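You operate a simulated robot arm through the tools that you are given. There is no shell and no other tool.

The job below is to be done with a simulated robot arm. You get a single attempt, and the scene is never put back.

## Task
Pile some things up. At the end: the yellow squeegee block stands on top of the white air filter; the silver primer tin from the number 1 bench is on the number 3 bench, with the green tape roll from there on top of it and the blue end cap on top of that; the size four white plug is on the ring box; whatever was shut is shut again. Leave all else as you found it, and nothing knocked over. Set down upright: primer tin.
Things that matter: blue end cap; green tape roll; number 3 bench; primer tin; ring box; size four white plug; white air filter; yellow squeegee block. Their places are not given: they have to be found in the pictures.

It is judged by the outcome, as a careful person would: the job done as asked, and still so three seconds after it is handed in. It fails if anything else is knocked over, pushed out of place, dropped, spilled or broken. Lids that push on must go on centred and level and be pressed home; caps that screw on are set level and turned clockwise until they are tight.

## Robot
A 6-joint arm with a two-finger gripper, fixed in place. Base frame: the origin is at the foot of the arm, x ahead of it, y to its left, z up; the work surface is at about z = 0. Lengths are in mm, angles in rad, forces in N, time in s.
With the tool pointing down near the work surface it reaches from about 240 to 620 mm from the base axis. Its first joint turns from -1.152 to 1.152 rad. Payload 1.37 kg.
The tool frame sits at the grasp point between the pads (the TCP): z along the fingers, y along the line on which they close. The tips reach 22 mm beyond it. The gripper opens to 92 mm; its body begins 65 mm behind the TCP.
Orientation is that of the tool frame in the base frame, as [roll, pitch, yaw] about the fixed x, y, z axes, in that order (R = Rz(yaw) Ry(pitch) Rx(roll)). With the fingers straight down and closing along the base's y, the tool's x points along the base's -x, its y along +y and its z along -z.

## Interface
- The arm moves only by the tool drive_tool. Its argument "motion" is a list of rows, each a list of 3 entries, a list of its own where there are three numbers: the shift along the base's x, y, z in m, then the turn, a rotation vector about the base's x, y, z in rad, then the closure, from 0 (fully open) to 1 (shut). In form: [[[x, y, z], [ax, ay, az], hand], ...]. A call has 1 to 20 rows; each row shifts and turns the commanded pose from where the row before left it. Each row takes 0.2 s and may step no farther than 50 mm and 0.15 rad from the row before; otherwise, or with a gripper value out of range, the whole call is refused. A pose out of reach is approached as far as the arm can. The call stops where the force on the tool passes 40 N (or 10 N more than at its start, if that is more) or the arm is blocked; 0.2 s more then pass. The fingers move at their own pace (about 59.9 mm/s each) and stop on an object; they squeeze with about 26 N. The grip force told is the motor's: it shows also when the fingers shut on nothing. Time passes only in rows, and 0.2 s behind the last, so rows that do not move let the fingers close. It gives the time, the measured TCP pose, the force on the tool (base axes), the opening and the grip force at its end, in the units of the frame above (readings bear some noise), with the torque about the TCP (base axes, N m) and any sound that the robot's microphone picked up.
- Cameras (640 x 400 px; columns grow to the right, rows downward): "scene" is fixed at [49.9, -469.2, 582.9]; the picture's right is [0.49, -0.87, 0.00], its down [-0.57, -0.32, -0.76] and it looks along [0.66, 0.37, -0.65] (base axes); focal length 255 px, centre (320, 200). "wrist" rides on the gripper at [71, 19, -102] in the tool frame; the picture's right is [-0.26, 0.97, 0.00], its down [-0.75, -0.20, -0.62] and it looks along [-0.60, -0.16, 0.78] (tool axes); focal length 280 px, centre (320, 200).
- grab_frame(camera): a new picture of that camera. It takes no simulated time.
- locate(camera, pixels): for up to 12 pixels [column, row] of the newest picture of that camera ("zoom" is the newest enlarged one), the place [x, y, z] in the base frame of the surface seen there, good to about 2 mm, but the place of the scene camera against the robot may be out by one fixed shift of up to 18 mm in any direction. It takes no simulated time.
- inspect(camera, box): a new picture of the part [left, top, right, bottom] of that camera's present view, enlarged. It takes no simulated time.
- hand_in(): hands the job in; it is judged then, once.

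Open the gripper and draw the arm clear of the work before you hand the job in, unless the task says otherwise.

The tools are called after "Request:" as name(argument=value, ...) on one line, values as JSON. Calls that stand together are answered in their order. drive_tool: Moves the arm, as the interface text tells. Its arguments: {"type":"object","properties":{"motion":{"type":"array"}},"required":["motion"]} The other tools are called the same way: grab_frame (camera) takes a picture; locate (camera, pixels) gives the place of the surface under pixels of a picture; inspect (camera, box) takes an enlarged picture of a part of a camera's view; hand_in () hands the job in.

At the start:

```text
time: 0.0
eef_pos: [386.4, 54.4, 331.7]
orientation: [3.141, 0.001, -3.141]
contact_force: [-0.5, 0.0, -0.3]
ft_torque: [-0.01, -0.01, -0.01]
grip_width: 91.9
grasp_force: 0.1
```

scene: 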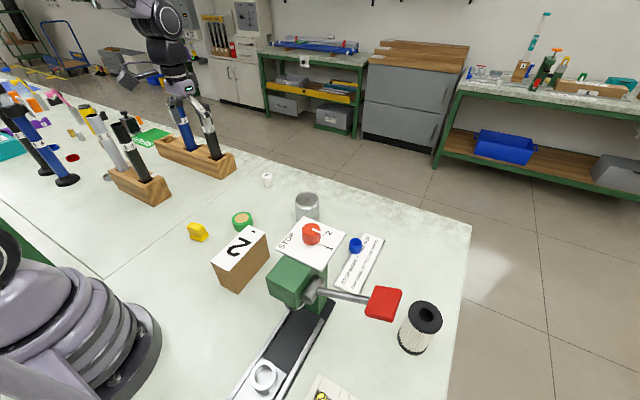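
wrist: 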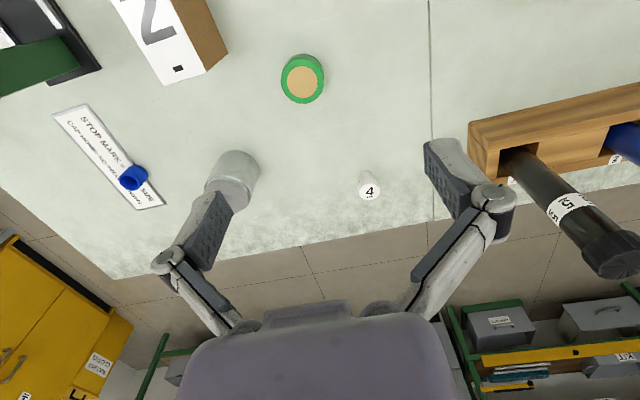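

The scene shows a yellow block near (197,232), green roll (241,221), silver tin (307,206), numbered box (240,260), blue cap (356,245), air filter (420,328). I take enlarged views to identify things.

Request:
inspect(camera="scene", box=[170, 160, 330, 260])

Request:
inspect(camera="scene", box=[230, 200, 470, 400])

Request:
inspect(camera="scene", box=[0, 60, 240, 220])

Request:
inspect(camera="scene", box=[180, 0, 480, 180])

Request:
inspect(camera="wrist", box=[0, 0, 420, 260])

```text
4.00 times, centred on (250, 210) of scene
```

zoom: 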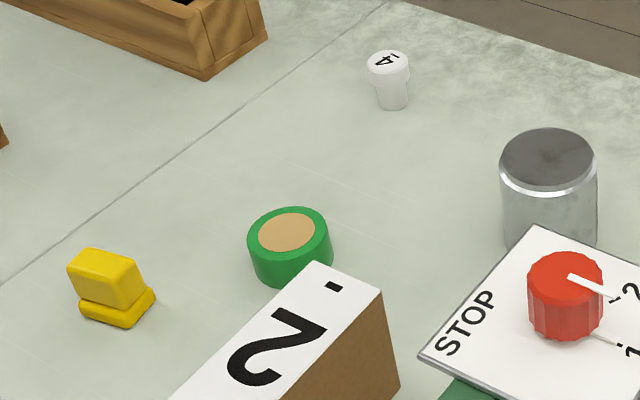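

```text
2.00 times, centred on (350, 300) of scene
```

zoom: 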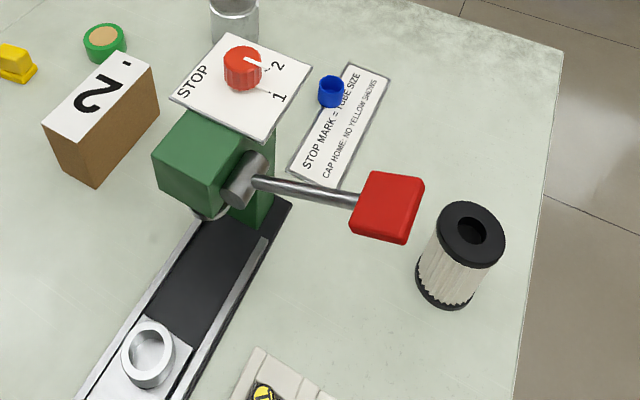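

```text
2.50 times, centred on (120, 140) of scene
```

zoom: 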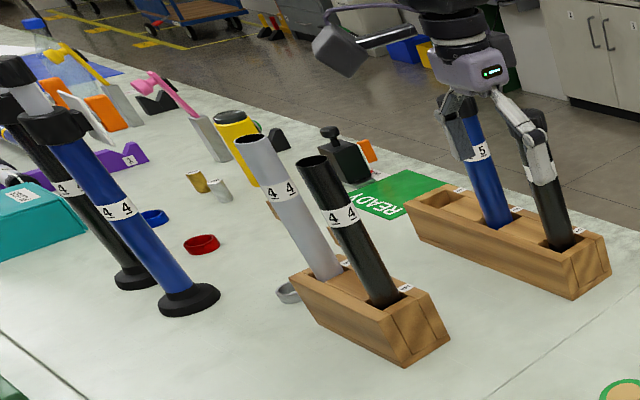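

```text
2.13 times, centred on (330, 90) of scene
```

zoom: 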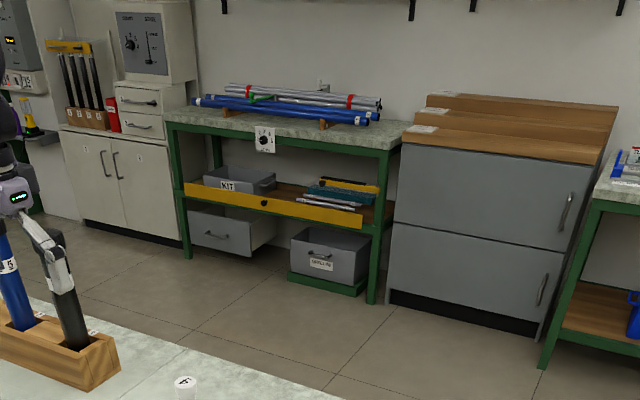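

```text
1.52 times, centred on (210, 130) of wrist
```

zoom: 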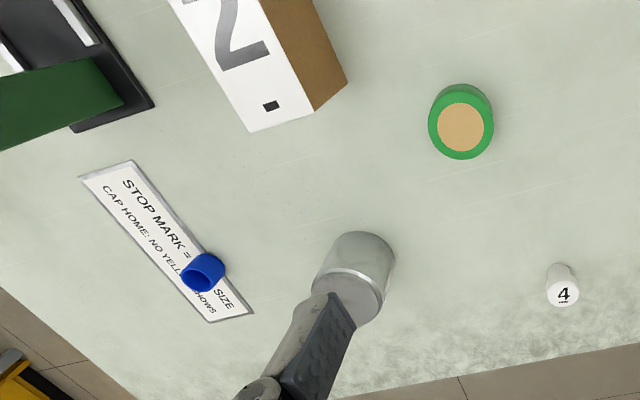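

Number labels of benches and the ring box are not yet clear. I look closer at more parts of the scene.

Request:
inspect(camera="scene", box=[0, 60, 120, 140])

Request:
inspect(camera="scene", box=[220, 300, 400, 400])

Request:
inspect(camera="scene", box=[430, 0, 640, 200])

Request:
inspect(camera="scene", box=[0, 0, 200, 100])

Request:
inspect(camera="scene", box=[0, 180, 240, 400])

Request:
inspect(camera="scene", box=[240, 20, 380, 140])

```text
5.00 times, centred on (60, 100) of scene
```

zoom: 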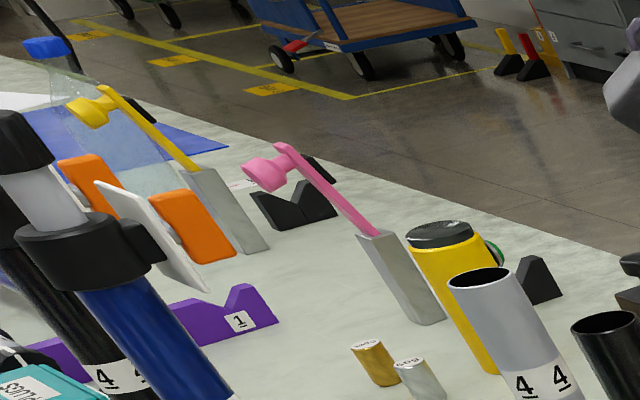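

```text
3.56 times, centred on (310, 350) of scene
```

zoom: 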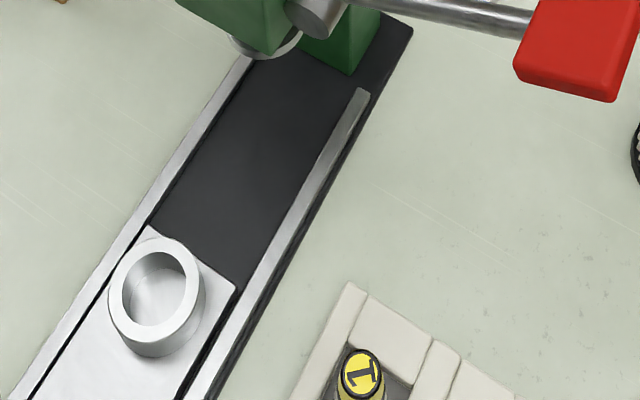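

```text
2.00 times, centred on (535, 100) of scene
```

zoom: 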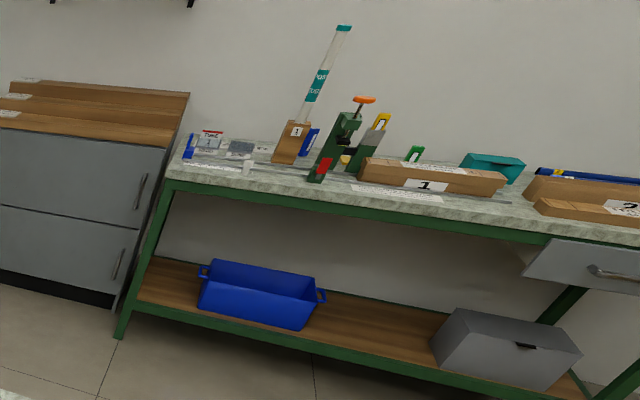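

```text
3.20 times, centred on (100, 50) of scene
```

zoom: 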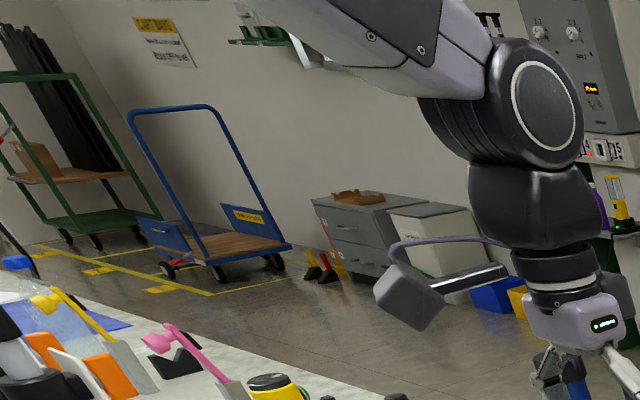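

```text
1.82 times, centred on (120, 290) of scene
```

zoom: 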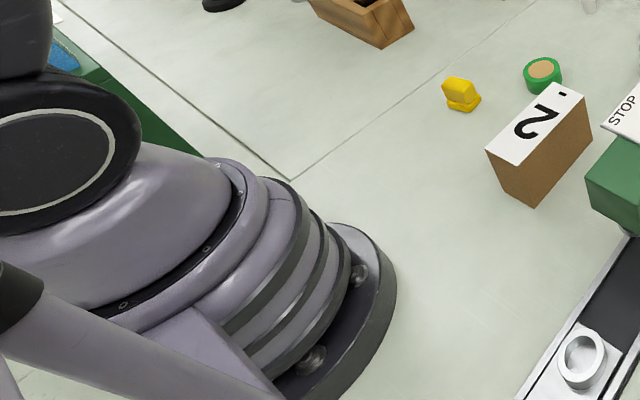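

```text
3.33 times, centred on (310, 80) of scene
```

zoom: 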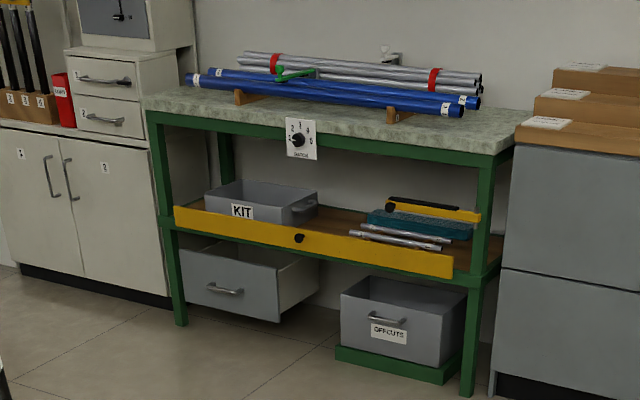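

I get rough places of the visible things, and look at the box labelled 2 close up.

Request:
grab_frame(camera="scene")

Request:
grab_frame(camera="wrist")

Request:
locate(camera="scene", pixels=[[197, 226], [241, 217], [267, 177], [307, 200], [356, 241], [427, 315], [241, 245], [264, 375], [380, 305], [133, 200], [330, 390], [10, 150]])

Request:
locate(camera="wrist", pixels=[[302, 80], [370, 190], [230, 195], [133, 177], [155, 30], [215, 40], [40, 60], [60, 110], [158, 208]])

```text
taken
```

scene: 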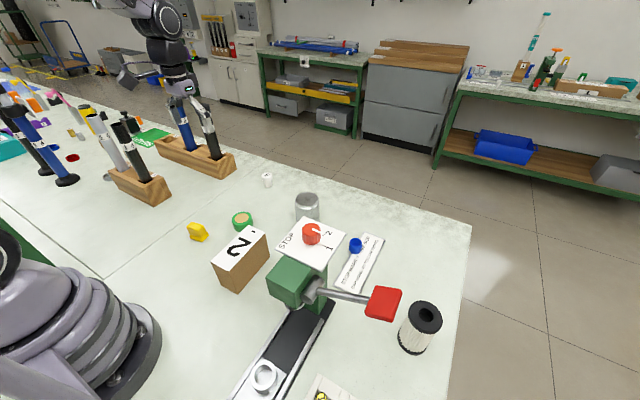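

```text
taken
```

wrist: 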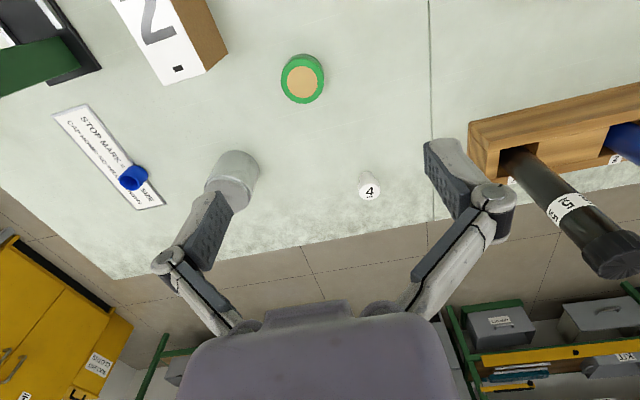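

```text
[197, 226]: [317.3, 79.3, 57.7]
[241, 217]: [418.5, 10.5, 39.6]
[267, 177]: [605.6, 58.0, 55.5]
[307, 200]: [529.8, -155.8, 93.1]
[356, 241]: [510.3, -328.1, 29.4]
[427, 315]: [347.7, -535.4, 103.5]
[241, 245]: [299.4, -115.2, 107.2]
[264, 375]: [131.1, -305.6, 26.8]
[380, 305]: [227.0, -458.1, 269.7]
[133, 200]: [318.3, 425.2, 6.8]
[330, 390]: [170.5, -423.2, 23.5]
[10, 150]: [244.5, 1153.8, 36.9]
```

```text
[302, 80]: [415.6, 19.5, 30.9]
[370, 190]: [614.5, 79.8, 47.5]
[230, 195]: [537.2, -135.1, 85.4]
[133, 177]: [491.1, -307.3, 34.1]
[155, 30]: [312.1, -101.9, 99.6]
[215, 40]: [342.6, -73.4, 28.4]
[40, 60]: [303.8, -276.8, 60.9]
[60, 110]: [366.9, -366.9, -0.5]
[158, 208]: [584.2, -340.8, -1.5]
```

Scene-camera readings sit about (−3, +9, −8) mm off from the wrist camera's. Next I query more points to learn the tall obstacles (press plate, lever, racks, the other arm).

Request:
locate(camera="scene", pixels=[[311, 228], [290, 240], [387, 290], [315, 290], [130, 120], [100, 118], [145, 185], [200, 165], [185, 110], [285, 275], [62, 180], [40, 235]])

Request:
locate(camera="wrist", pixels=[[430, 60], [430, 10], [610, 250], [500, 110], [520, 165], [600, 130], [120, 278], [300, 245], [400, 232]])

```text
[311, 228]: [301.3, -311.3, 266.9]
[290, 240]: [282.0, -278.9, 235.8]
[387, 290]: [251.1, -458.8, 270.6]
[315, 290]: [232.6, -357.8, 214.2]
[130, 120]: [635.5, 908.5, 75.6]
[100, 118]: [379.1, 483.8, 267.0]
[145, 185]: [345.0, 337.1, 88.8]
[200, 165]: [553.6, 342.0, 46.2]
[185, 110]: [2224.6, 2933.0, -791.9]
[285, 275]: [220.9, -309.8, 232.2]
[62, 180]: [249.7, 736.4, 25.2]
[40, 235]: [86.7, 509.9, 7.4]
```

```text
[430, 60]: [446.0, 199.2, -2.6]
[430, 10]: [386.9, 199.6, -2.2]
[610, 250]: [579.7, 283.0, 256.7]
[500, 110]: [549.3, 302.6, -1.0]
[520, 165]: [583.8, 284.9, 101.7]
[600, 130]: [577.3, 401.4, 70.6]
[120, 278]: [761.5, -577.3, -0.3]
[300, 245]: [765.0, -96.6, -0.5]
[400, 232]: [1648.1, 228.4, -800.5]
```

The "other arm" at (170,60) is our own wrist. I now swing the arm left, staying high, to look at the area beyond the bench joint line at y≈199.

Request:
drive_tool(motion=[[[0, 0, 0.03], [0, 0, 0], 0], [[0, 0, 0.03], [0, 0, 0], 0], [[-0.01, 0.03, 0.02], [0, 0, 0.12], 0], [[-0.01, 0.035, 0.02], [0, 0, 0.12], 0], [[-0.015, 0.035, 0], [0, 0, 0.12], 0], [[-0.02, 0.035, 0], [0, 0, 0.12], 0], [[-0.02, 0.035, 0], [0, 0, 0.12], 0], [[-0.025, 0.03, 0], [0, 0, 0.12], 0]])

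Request:
grab_frame(camera="wrist")

```text
time: 1.8
eef_pos: [285.2, 253.3, 430.8]
orientation: [-3.141, 0.0, -2.42]
contact_force: [-0.7, -0.3, -0.4]
ft_torque: [0.01, -0.01, 0.0]
grip_width: 91.9
grasp_force: 0.0
```

```text
taken
```

wrist: 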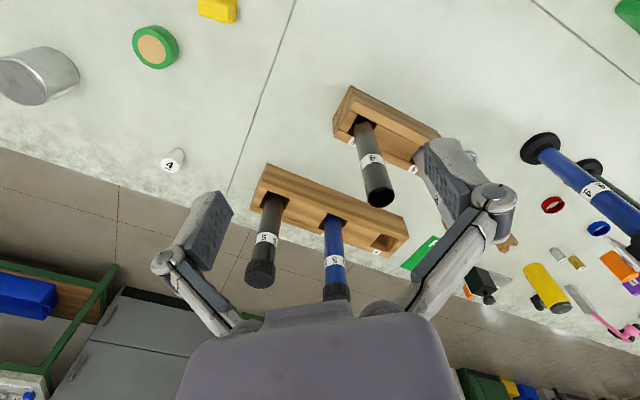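

I see the tape roll (155,47), tin (38,75), plug (172,160), racks of tubes. I zoom in for labels and continue scanning left.

Request:
inspect(camera="wrist", box=[320, 60, 640, 320])

Request:
inspect(camera="wrist", box=[0, 0, 320, 200])

Request:
drive_tool(motion=[[[-0.03, 0.02, 0], [0, 0, 0.14], 0], [[-0.03, 0.02, 0], [0, 0, 0.14], 0], [[-0.03, 0.02, 0], [0, 0, 0.14], 0], [[-0.03, 0.01, 0], [0, 0, 0.14], 0]])

Request:
grab_frame(camera="wrist")

```text
1.54 times, centred on (480, 190) of wrist
```

zoom: 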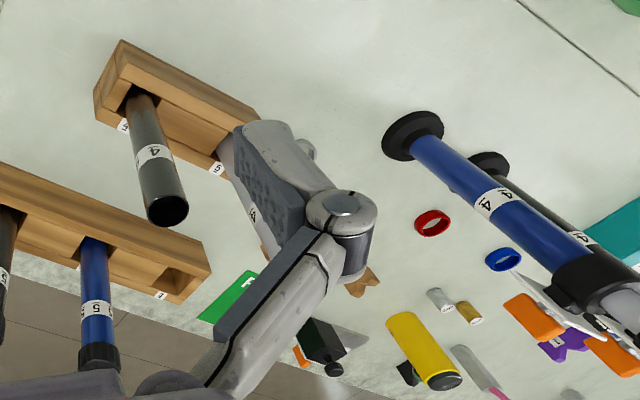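

```text
2.00 times, centred on (160, 100) of wrist
```

zoom: 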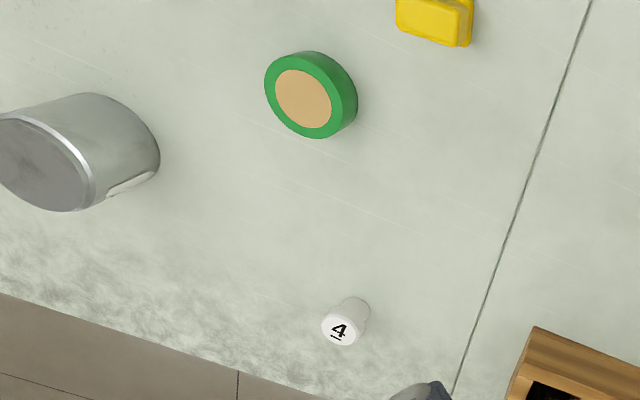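

```text
time: 2.8
eef_pos: [166.3, 322.2, 429.8]
orientation: [-3.141, -0.001, -1.859]
contact_force: [-0.5, 1.0, 0.3]
ft_torque: [-0.02, 0.03, 0.03]
grip_width: 92.0
grasp_force: 0.0
```

```text
taken
```

wrist: 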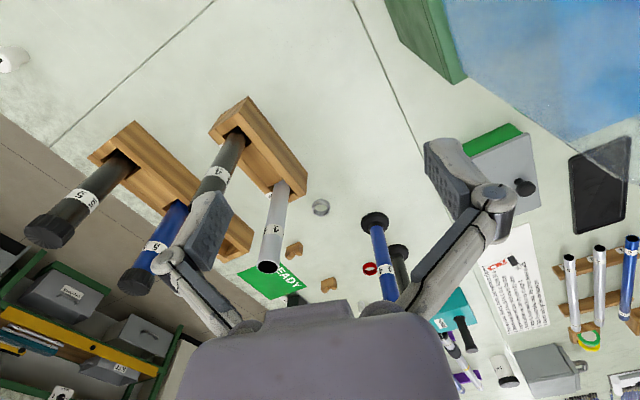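

More appears on the left: a grey box with green top (500,160), another grey box (548,370), blue sheet (560,60). I zoom in.

Request:
inspect(camera="wrist", box=[340, 0, 640, 200])

Request:
inspect(camera="wrist", box=[430, 200, 640, 400])

Request:
locate(camera="wrist", pixels=[[490, 140], [525, 188], [420, 40], [560, 60], [600, 190], [545, 370], [390, 80], [570, 290], [510, 290], [460, 310]])

```text
2.00 times, centred on (490, 100) of wrist
```

zoom: 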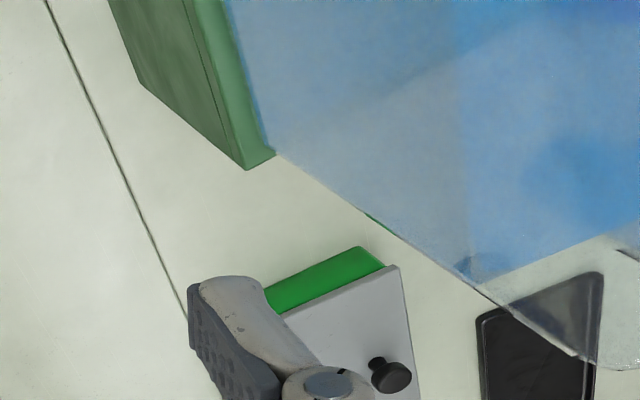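

```text
2.00 times, centred on (535, 300) of wrist
```

zoom: 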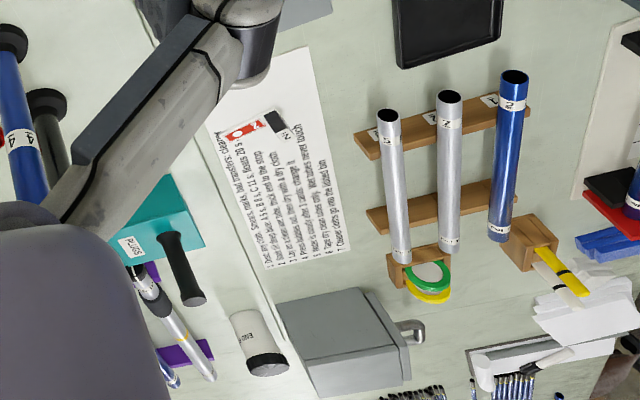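

```text
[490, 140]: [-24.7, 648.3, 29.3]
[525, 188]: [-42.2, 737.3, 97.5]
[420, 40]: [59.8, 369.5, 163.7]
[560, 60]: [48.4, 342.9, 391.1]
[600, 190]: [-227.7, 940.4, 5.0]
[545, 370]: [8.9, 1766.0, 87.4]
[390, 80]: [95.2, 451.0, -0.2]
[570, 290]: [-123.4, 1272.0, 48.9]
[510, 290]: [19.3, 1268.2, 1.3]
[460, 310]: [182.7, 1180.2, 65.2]
```

The left side shows nothing for this job within reach. I swing back to the middle and on to the right side, staying at z≈430.

Request:
drive_tool(motion=[[[0.03, -0.01, 0], [0, 0, -0.14], 0], [[0.03, -0.02, 0], [0, 0, -0.14], 0], [[0.03, -0.02, 0], [0, 0, -0.14], 0], [[0.03, -0.02, 0], [0, 0, -0.14], 0], [[0.025, -0.03, 0], [0, 0, -0.12], 0], [[0.02, -0.035, 0], [0, 0, -0.12], 0], [[0.02, -0.035, 0], [0, 0, -0.12], 0], [[0.015, -0.035, 0], [0, 0, -0.12], 0], [[0.01, -0.035, 0], [0, 0, -0.12], 0], [[0.0, -0.04, 0], [0, 0, -0.12], 0], [[0.0, -0.04, 0], [0, 0, -0.12], 0], [[-0.01, -0.04, 0], [0, 0, -0.12], 0], [[-0.01, -0.04, 0], [0, 0, -0.12], 0], [[-0.015, -0.04, 0], [0, 0, -0.12], 0], [[-0.015, -0.04, 0], [0, 0, -0.12], 0]])

Request:
grab_frame(camera="wrist")

Request:
grab_frame(camera="scene")

```text
time: 6.0
eef_pos: [327.1, -153.3, 431.1]
orientation: [-3.141, -0.001, 2.539]
contact_force: [0.6, -0.4, 0.5]
ft_torque: [-0.02, -0.03, 0.04]
grip_width: 92.3
grasp_force: 0.1
```

```text
taken
```

wrist: 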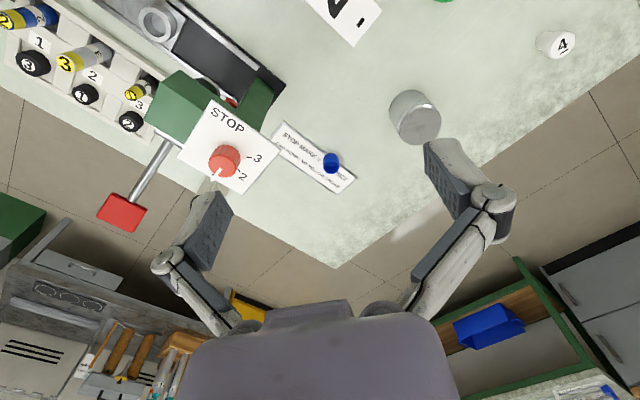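

```text
taken
```

scene: 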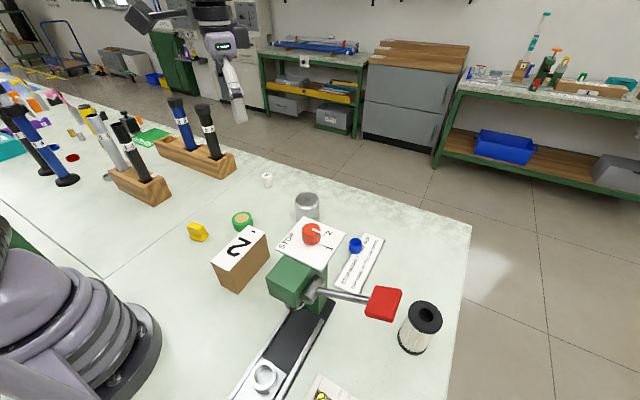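

The wrist view shows the press, a rack with numbered items at upper left. I zoom in on those and on the rest.

Request:
inspect(camera="wrist", box=[0, 0, 280, 180])

Request:
inspect(camera="wrist", box=[90, 80, 370, 260])

Request:
inspect(camera="wrist", box=[0, 180, 280, 400])

Request:
inspect(camera="wrist", box=[280, 0, 640, 200])

```text
2.22 times, centred on (140, 90) of wrist
```

zoom: 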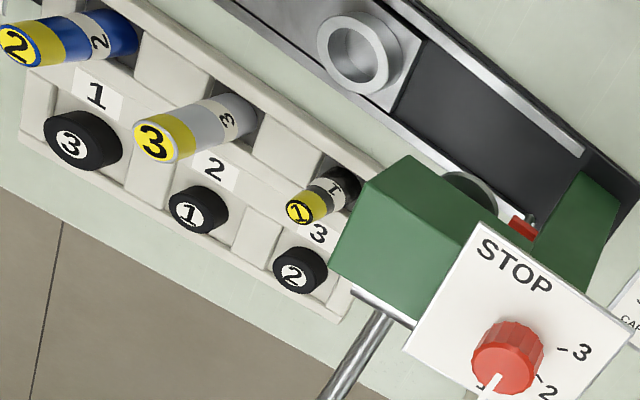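

```text
2.22 times, centred on (230, 170) of wrist
```

zoom: 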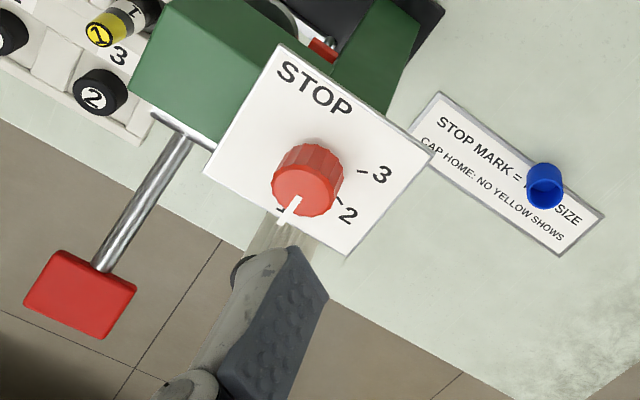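

```text
1.82 times, centred on (140, 290) of wrist
```

zoom: 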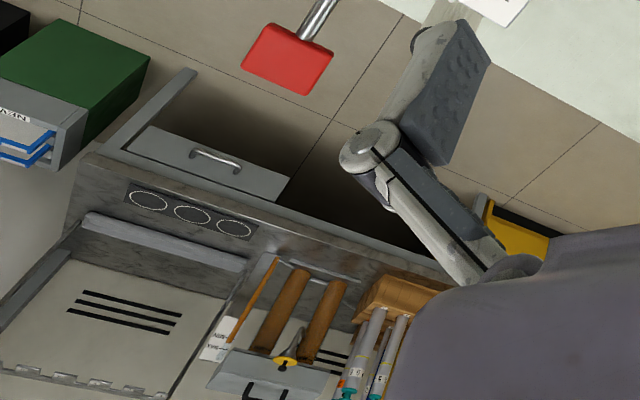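

```text
1.78 times, centred on (460, 100) of wrist
```

zoom: 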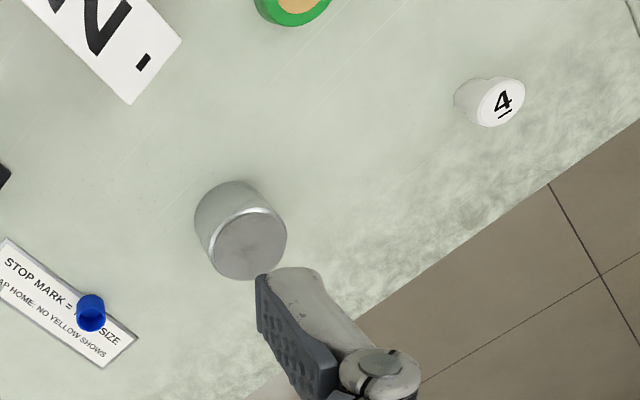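

Still no bench label or ring box found. I continue turning right to see the filter, rack and the area by the right edge.

Request:
drive_tool(motion=[[[-0.02, -0.03, 0], [0, 0, -0.12], 0], [[-0.02, -0.03, 0], [0, 0, -0.12], 0], [[-0.025, -0.03, 0], [0, 0, -0.12], 0], [[-0.025, -0.025, 0], [0, 0, -0.12], 0], [[-0.025, -0.025, 0], [0, 0, -0.1], 0]])

Request:
grab_frame(camera="wrist")

```text
time: 7.2
eef_pos: [212.1, -295.2, 431.1]
orientation: [-3.141, 0.001, 1.958]
contact_force: [-0.8, -0.8, -0.1]
ft_torque: [0.01, 0.0, 0.0]
grip_width: 92.0
grasp_force: 0.0
```

```text
taken
```

wrist: 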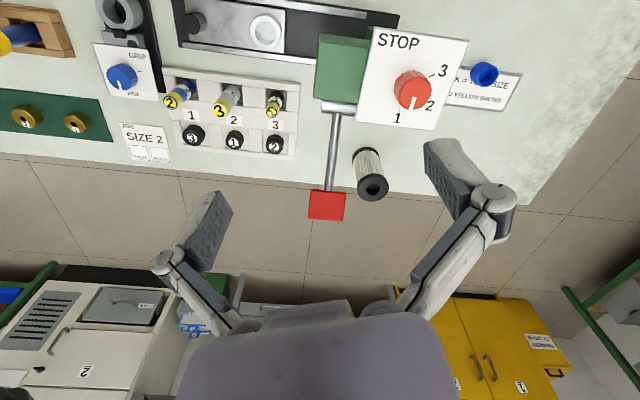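

New items appear at upper left: a green plate with brass things (50,120), a SIZE 2 card, a blue knob panel. I zoom in.

Request:
inspect(camera="wrist", box=[0, 0, 300, 180])

Request:
inspect(camera="wrist", box=[0, 240, 240, 400])

Request:
inspect(camera="wrist", box=[420, 240, 640, 400])

Request:
locate(camera="wrist", pixels=[[372, 187], [365, 155], [485, 73], [410, 88], [326, 205], [340, 150], [150, 140], [50, 125], [122, 75], [30, 40], [250, 110], [200, 5]])

```text
2.13 times, centred on (150, 90) of wrist
```

zoom: 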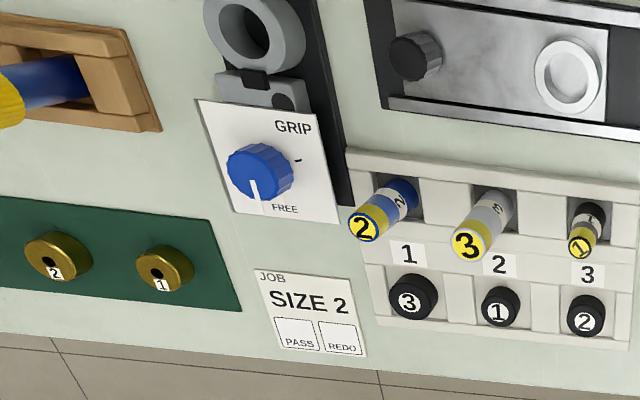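

```text
2.50 times, centred on (120, 320) of wrist
```

zoom: 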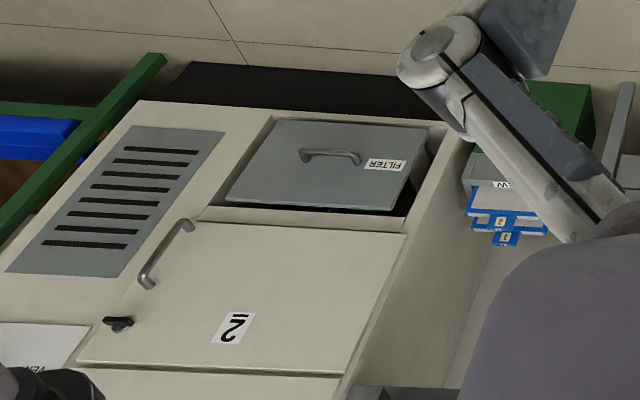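

```text
2.50 times, centred on (530, 320) of wrist
```

zoom: 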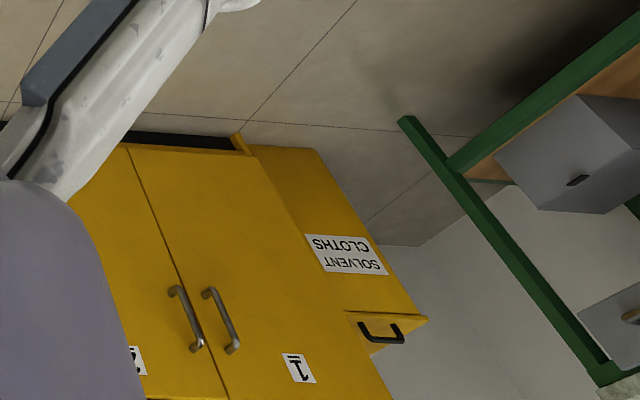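

```text
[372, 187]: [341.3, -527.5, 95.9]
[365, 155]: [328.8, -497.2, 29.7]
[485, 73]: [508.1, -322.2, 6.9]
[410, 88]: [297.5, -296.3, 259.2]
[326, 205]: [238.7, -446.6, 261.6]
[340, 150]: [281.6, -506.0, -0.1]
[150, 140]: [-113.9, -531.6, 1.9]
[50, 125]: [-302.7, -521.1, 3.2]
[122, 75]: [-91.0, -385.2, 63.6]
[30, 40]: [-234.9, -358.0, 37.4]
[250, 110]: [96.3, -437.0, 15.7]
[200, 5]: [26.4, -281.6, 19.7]
```

I found the filter at about (335,−515), height ~100. I need to see the near-base area and the hidden faces of the tin and boxes, so I move back to centre and tilt the camera to look straight down.

Request:
drive_tool(motion=[[[0.02, 0.033, 0.0], [0, 0, 0.145], 0], [[0.02, 0.035, 0.0], [0, 0, 0.145], 0], [[0.02, 0.037, 0.0], [0, 0, 0.145], 0], [[0.02, 0.038, 0.0], [0, 0, 0.145], 0], [[0.02, 0.038, 0.0], [0, 0, 0.145], 0], [[0.014, 0.038, 0.0], [0, 0, 0.145], 0], [[0.012, 0.038, 0.0], [0, 0, 0.145], 0], [[0.012, 0.038, 0.0], [0, 0, 0.145], 0], [[0, 0, 0.0], [0, 0.14, 0], 0], [[0, 0, 0.0], [0, 0.14, 0], 0], [[0, 0, 0.0], [0, 0.14, 0], 0], [[0, 0, 0.0], [0, 0.14, 0], 0]])

Request:
grab_frame(camera="wrist")

```text
time: 9.8
eef_pos: [349.3, 0.6, 431.5]
orientation: [-3.13, -0.562, 3.116]
contact_force: [-0.2, 0.0, -0.9]
ft_torque: [-0.02, -0.01, -0.01]
grip_width: 92.2
grasp_force: 0.1
```

```text
taken
```

wrist: 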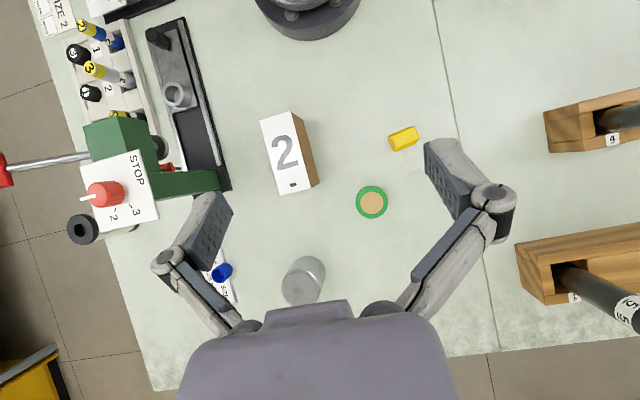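

A clear top view: box "2" (288,150), yellow block (403,139), tape roll (372,202), tin (303,280), cap (222,272), filter (83,229). I zoom for fine labels on the box, racks and surface.

Request:
inspect(camera="wrist", box=[220, 80, 460, 300])

Request:
inspect(camera="wrist", box=[500, 60, 640, 340])

Request:
inspect(camera="wrist", box=[0, 0, 240, 300])

Request:
locate(camera="wrist", pixels=[[262, 122], [302, 113], [278, 193], [316, 185], [403, 135], [372, 203], [303, 280], [222, 272], [560, 120], [545, 270], [310, 150], [392, 150]])

```text
1.82 times, centred on (340, 190) of wrist
```

zoom: 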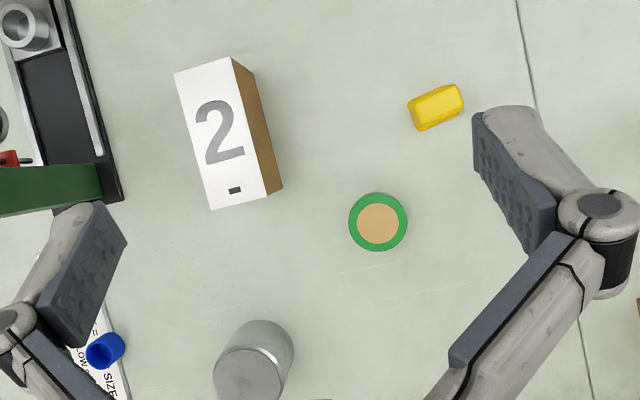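

```text
1.43 times, centred on (570, 200) of wrist
```

zoom: 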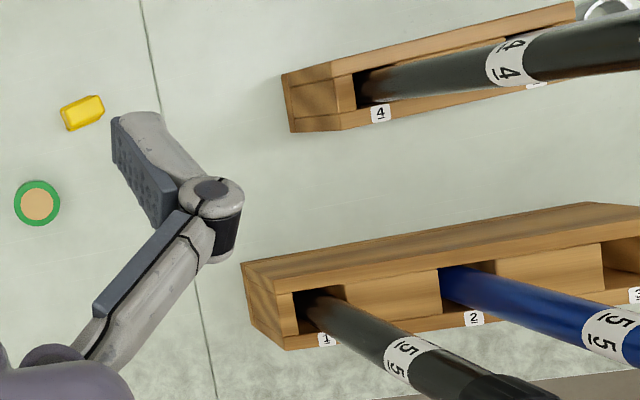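

```text
1.33 times, centred on (120, 150) of wrist
```

zoom: 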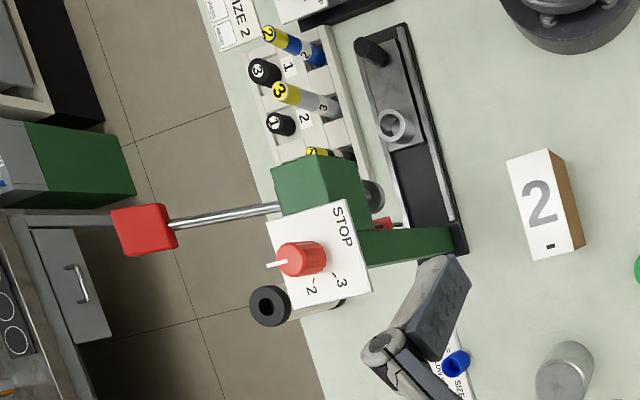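

```text
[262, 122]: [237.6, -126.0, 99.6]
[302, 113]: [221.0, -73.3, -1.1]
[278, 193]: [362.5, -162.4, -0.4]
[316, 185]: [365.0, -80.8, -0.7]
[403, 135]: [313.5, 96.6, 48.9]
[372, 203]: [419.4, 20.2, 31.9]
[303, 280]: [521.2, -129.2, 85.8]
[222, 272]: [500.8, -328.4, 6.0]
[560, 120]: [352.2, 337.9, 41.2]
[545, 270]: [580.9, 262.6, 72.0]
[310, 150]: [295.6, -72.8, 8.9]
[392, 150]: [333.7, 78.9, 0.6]
```

I'll now un-tilt and turn the hand half around (yaw toward 0) so the camera looks back toward the base and sees the far faces of the tin and box.

Request:
drive_tool(motion=[[[0.02, 0, 0.0], [0, -0.14, 0], 0], [[0.02, 0, 0.0], [0, -0.14, 0], 0], [[0.02, 0, 0.0], [0, -0.14, 0], 0], [[0.02, 0, 0.0], [0, -0.14, 0], 0], [[0.02, 0, 0.0], [0, 0, 0.15], 0], [[0.02, 0, 0.0], [0, 0, 0.15], 0], [[0.02, 0, 0.0], [0, 0, 0.15], 0], [[0, 0, 0.0], [0, 0, 0.15], 0], [[0, 0, 0.0], [0, 0, 0.15], 0], [[0, 0, 0.0], [0, 0, 0.15], 0], [[0, 0, 0.0], [0, 0, 0.15], 0], [[0, 0, 0.0], [0, 0, 0.15], 0], [[0, 0, 0.0], [0, 0, 0.15], 0], [[0, 0, 0.0], [0, 0, 0.15], 0], [[0, 0, 0.0], [0, 0, 0.15], 0], [[0, 0, 0.0], [0, 0, 0.15], 0], [[0, 0, 0.0], [0, 0, 0.15], 0], [[0, 0, 0.0], [0, 0, 0.15], 0], [[0, 0, 0.0], [0, 0, 0.15], 0]])

Request:
grab_frame(camera="wrist")

```text
time: 13.8
eef_pos: [488.7, 0.3, 431.0]
orientation: [3.141, -0.001, -0.909]
contact_force: [0.4, 0.2, -0.3]
ft_torque: [0.02, 0.02, -0.02]
grip_width: 92.2
grasp_force: 0.1
```

```text
taken
```

wrist: 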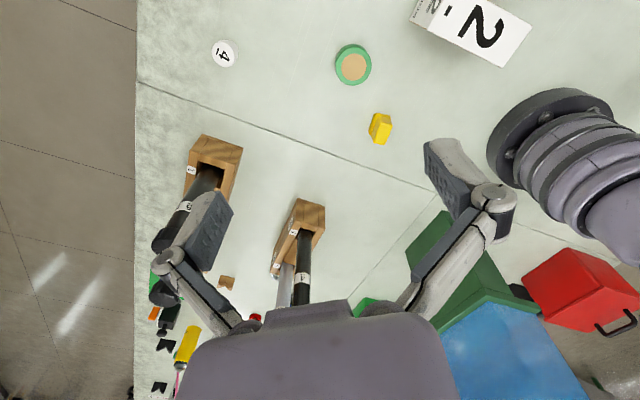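

The box's far end shows a label at (428,10), and there's a red box (585,290) behind. I turn on and zoom.

Request:
inspect(camera="wrist", box=[380, 0, 560, 100])

Request:
drive_tool(motion=[[[0.01, -0.02, 0.0], [0, 0, 0.15], 0], [[0.01, -0.02, 0.0], [0, 0, 0.15], 0], [[0, -0.02, 0.0], [0, 0, 0.15], 0], [[0, -0.02, 0.0], [0, 0, 0.15], 0], [[0, 0, 0.0], [0, 0, 0.15], 0], [[0, 0, 0.0], [0, 0, 0.15], 0]])

Request:
grab_frame(camera="wrist")

```text
3.56 times, centred on (470, 50) of wrist
```

zoom: 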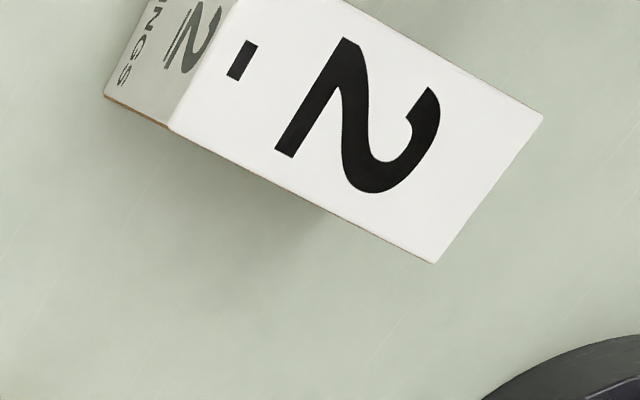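

```text
time: 15.2
eef_pos: [512.7, -36.3, 429.5]
orientation: [3.128, -0.002, -0.195]
contact_force: [0.6, 0.4, -0.1]
ft_torque: [-0.01, 0.04, -0.01]
grip_width: 92.1
grasp_force: 0.0
out of reach, approached as far as the arm can: row 5, 6
```

```text
taken
```

wrist: 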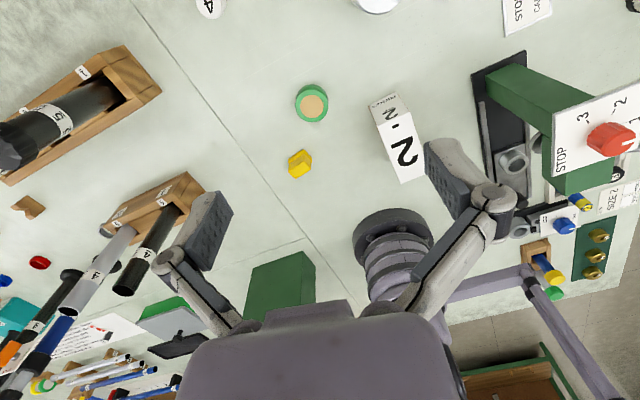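

The label reads "RINGS 2" — this is the ring box. Now I look for the number 3 bench in this view.

Request:
inspect(camera="wrist", box=[340, 70, 460, 200])

Request:
inspect(camera="wrist", box=[0, 160, 320, 400])

Request:
inspect(camera="wrist", box=[400, 60, 640, 400])

Request:
locate(camera="wrist", pixels=[[280, 280], [100, 330], [160, 320], [380, 200], [560, 270], [550, 290], [130, 230], [60, 140]])

```text
3.08 times, centred on (400, 135) of wrist
```

zoom: 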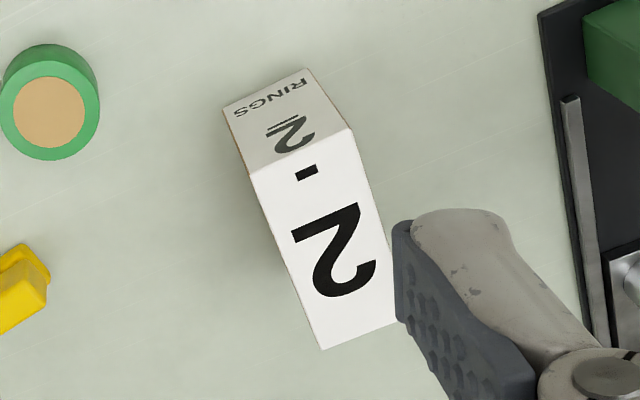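

```text
1.67 times, centred on (160, 280) of wrist
```

zoom: 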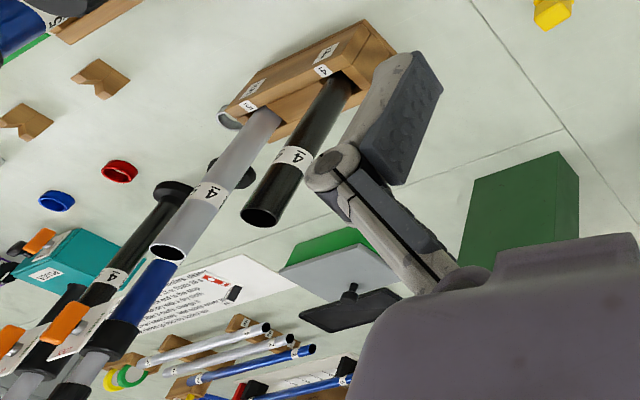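

```text
1.18 times, centred on (520, 230) of wrist
```

zoom: 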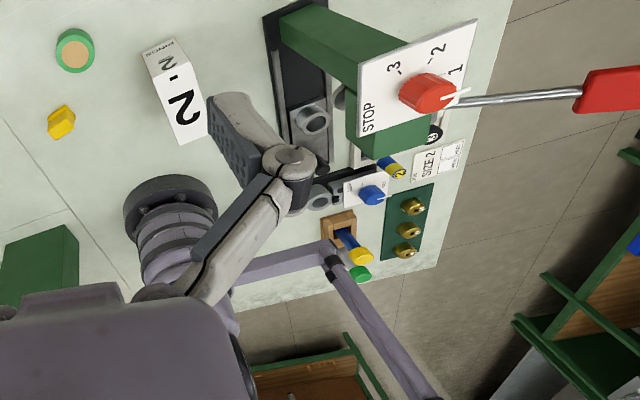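

```text
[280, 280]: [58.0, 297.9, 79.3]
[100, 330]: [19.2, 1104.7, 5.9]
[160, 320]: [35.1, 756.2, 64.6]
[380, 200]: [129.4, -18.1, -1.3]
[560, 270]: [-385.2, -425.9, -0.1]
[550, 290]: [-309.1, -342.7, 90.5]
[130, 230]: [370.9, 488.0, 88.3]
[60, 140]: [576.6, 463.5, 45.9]
```

Inspect renders real detail, so I zoom tightly on signs, sheets and edges that might carry bench numbers.

Request:
inspect(camera="wrist", box=[40, 290, 200, 390])

Request:
inspect(camera="wrist", box=[0, 230, 120, 330])

Request:
inspect(camera="scene", box=[0, 60, 80, 110])

Request:
inspect(camera="scene", box=[60, 90, 180, 165])

Request:
inspect(camera="scene", box=[440, 0, 640, 125])

Request:
inspect(camera="scene", box=[40, 0, 280, 150])

Request:
inspect(camera="scene", box=[0, 100, 120, 200])

```text
4.00 times, centred on (120, 340) of wrist
```

zoom: 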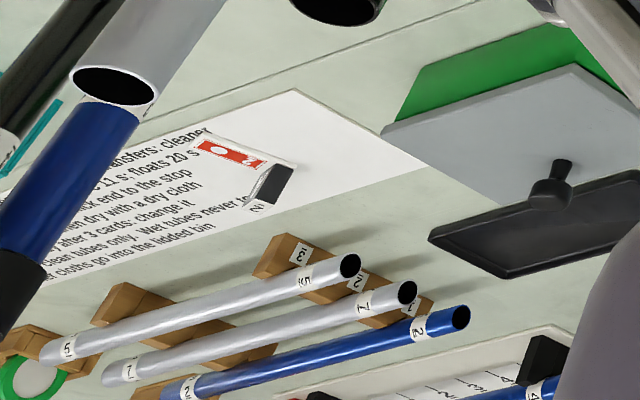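

```text
4.00 times, centred on (60, 280) of wrist
```

zoom: 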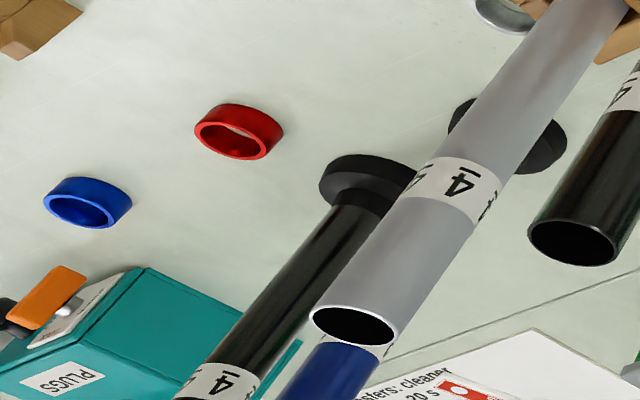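

```text
8.00 times, centred on (40, 85) of scene
```

zoom: 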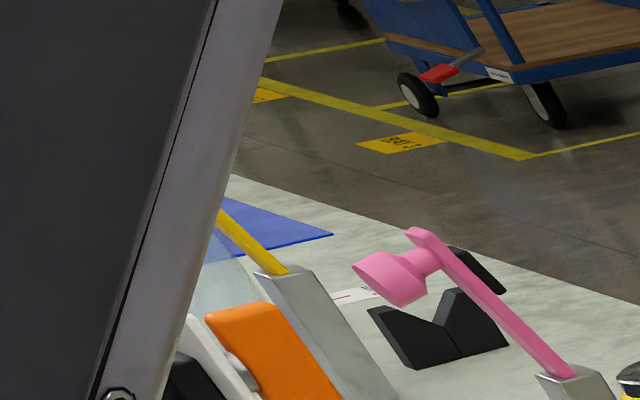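

```text
5.33 times, centred on (120, 128) of scene
```

zoom: 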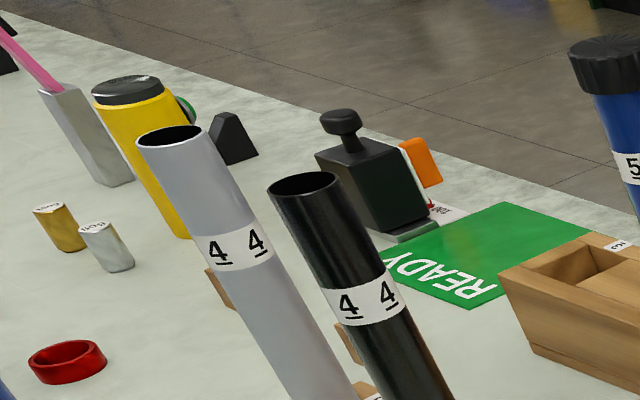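

```text
3.20 times, centred on (540, 62) of scene
```

zoom: 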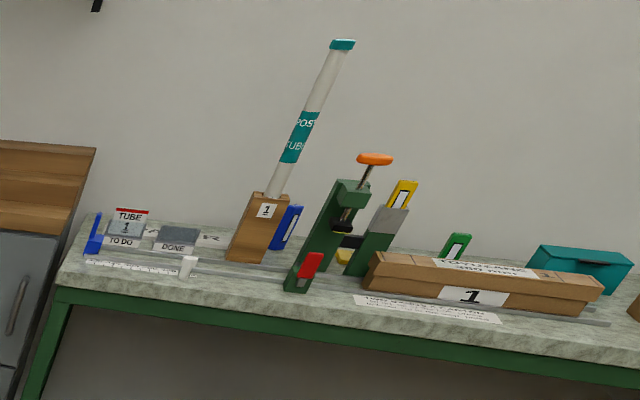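

```text
2.67 times, centred on (160, 75) of scene
```

zoom: 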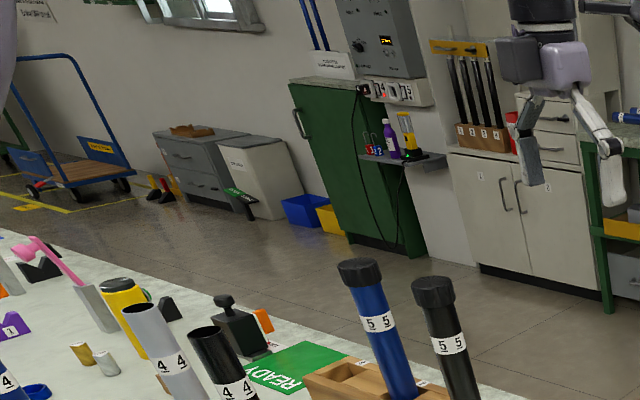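

```text
4.00 times, centred on (60, 150) of scene
```

zoom: 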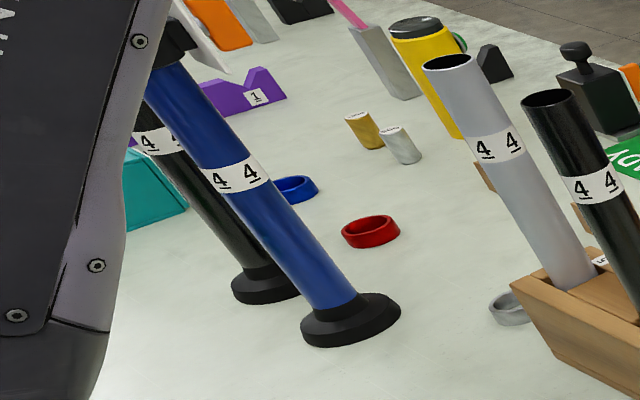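

No bench number seen yet. I tilt the hand so the camera looks toward the horizon behind the robot, to look for bench signs.

Request:
drive_tool(motion=[[[0, 0, 0.0], [0, 0.14, 0], 0], [[0, 0, 0.0], [0, 0.14, 0], 0], [[0, 0, 0.0], [0, 0.14, 0], 0], [[0, 0, 0.0], [0, 0.14, 0], 0]])

Request:
grab_frame(camera="wrist")

```text
time: 16.2
eef_pos: [464.8, -31.8, 395.1]
orientation: [3.006, 0.544, -0.229]
contact_force: [-0.2, -0.6, 0.3]
ft_torque: [0.0, 0.02, -0.01]
grip_width: 91.9
grasp_force: 0.1
out of reach, approached as far as the arm can: row 3, 4
```

```text
taken
```

wrist: 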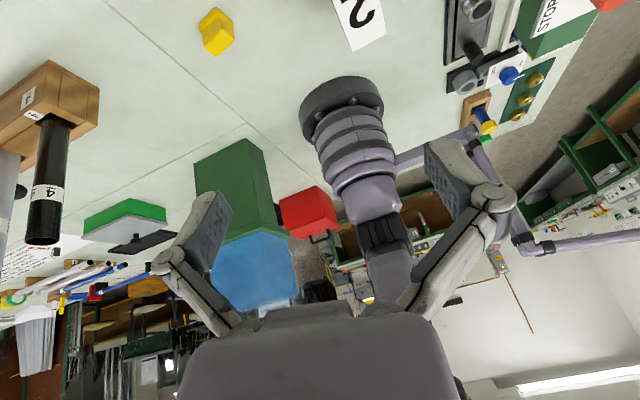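

Room is partly visible behind. I zoom for number signs.

Request:
inspect(camera="wrist", box=[0, 200, 200, 400])

Request:
inspect(camera="wrist", box=[440, 40, 640, 300])

Request:
inspect(camera="wrist", box=[180, 120, 360, 320])

```text
2.00 times, centred on (100, 300) of wrist
```

zoom: 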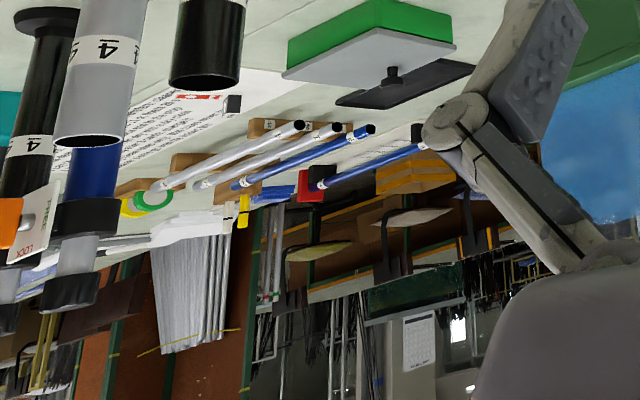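

```text
1.54 times, centred on (540, 170) of wrist
```

zoom: 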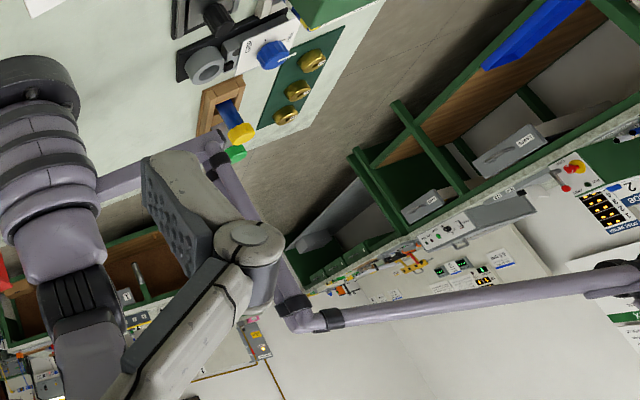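

```text
2.00 times, centred on (270, 220) of wrist
```

zoom: 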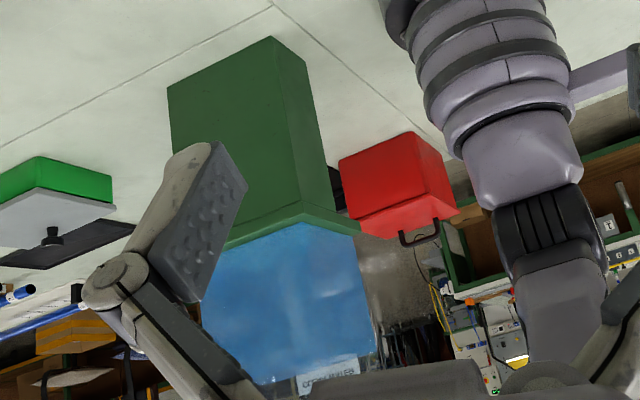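

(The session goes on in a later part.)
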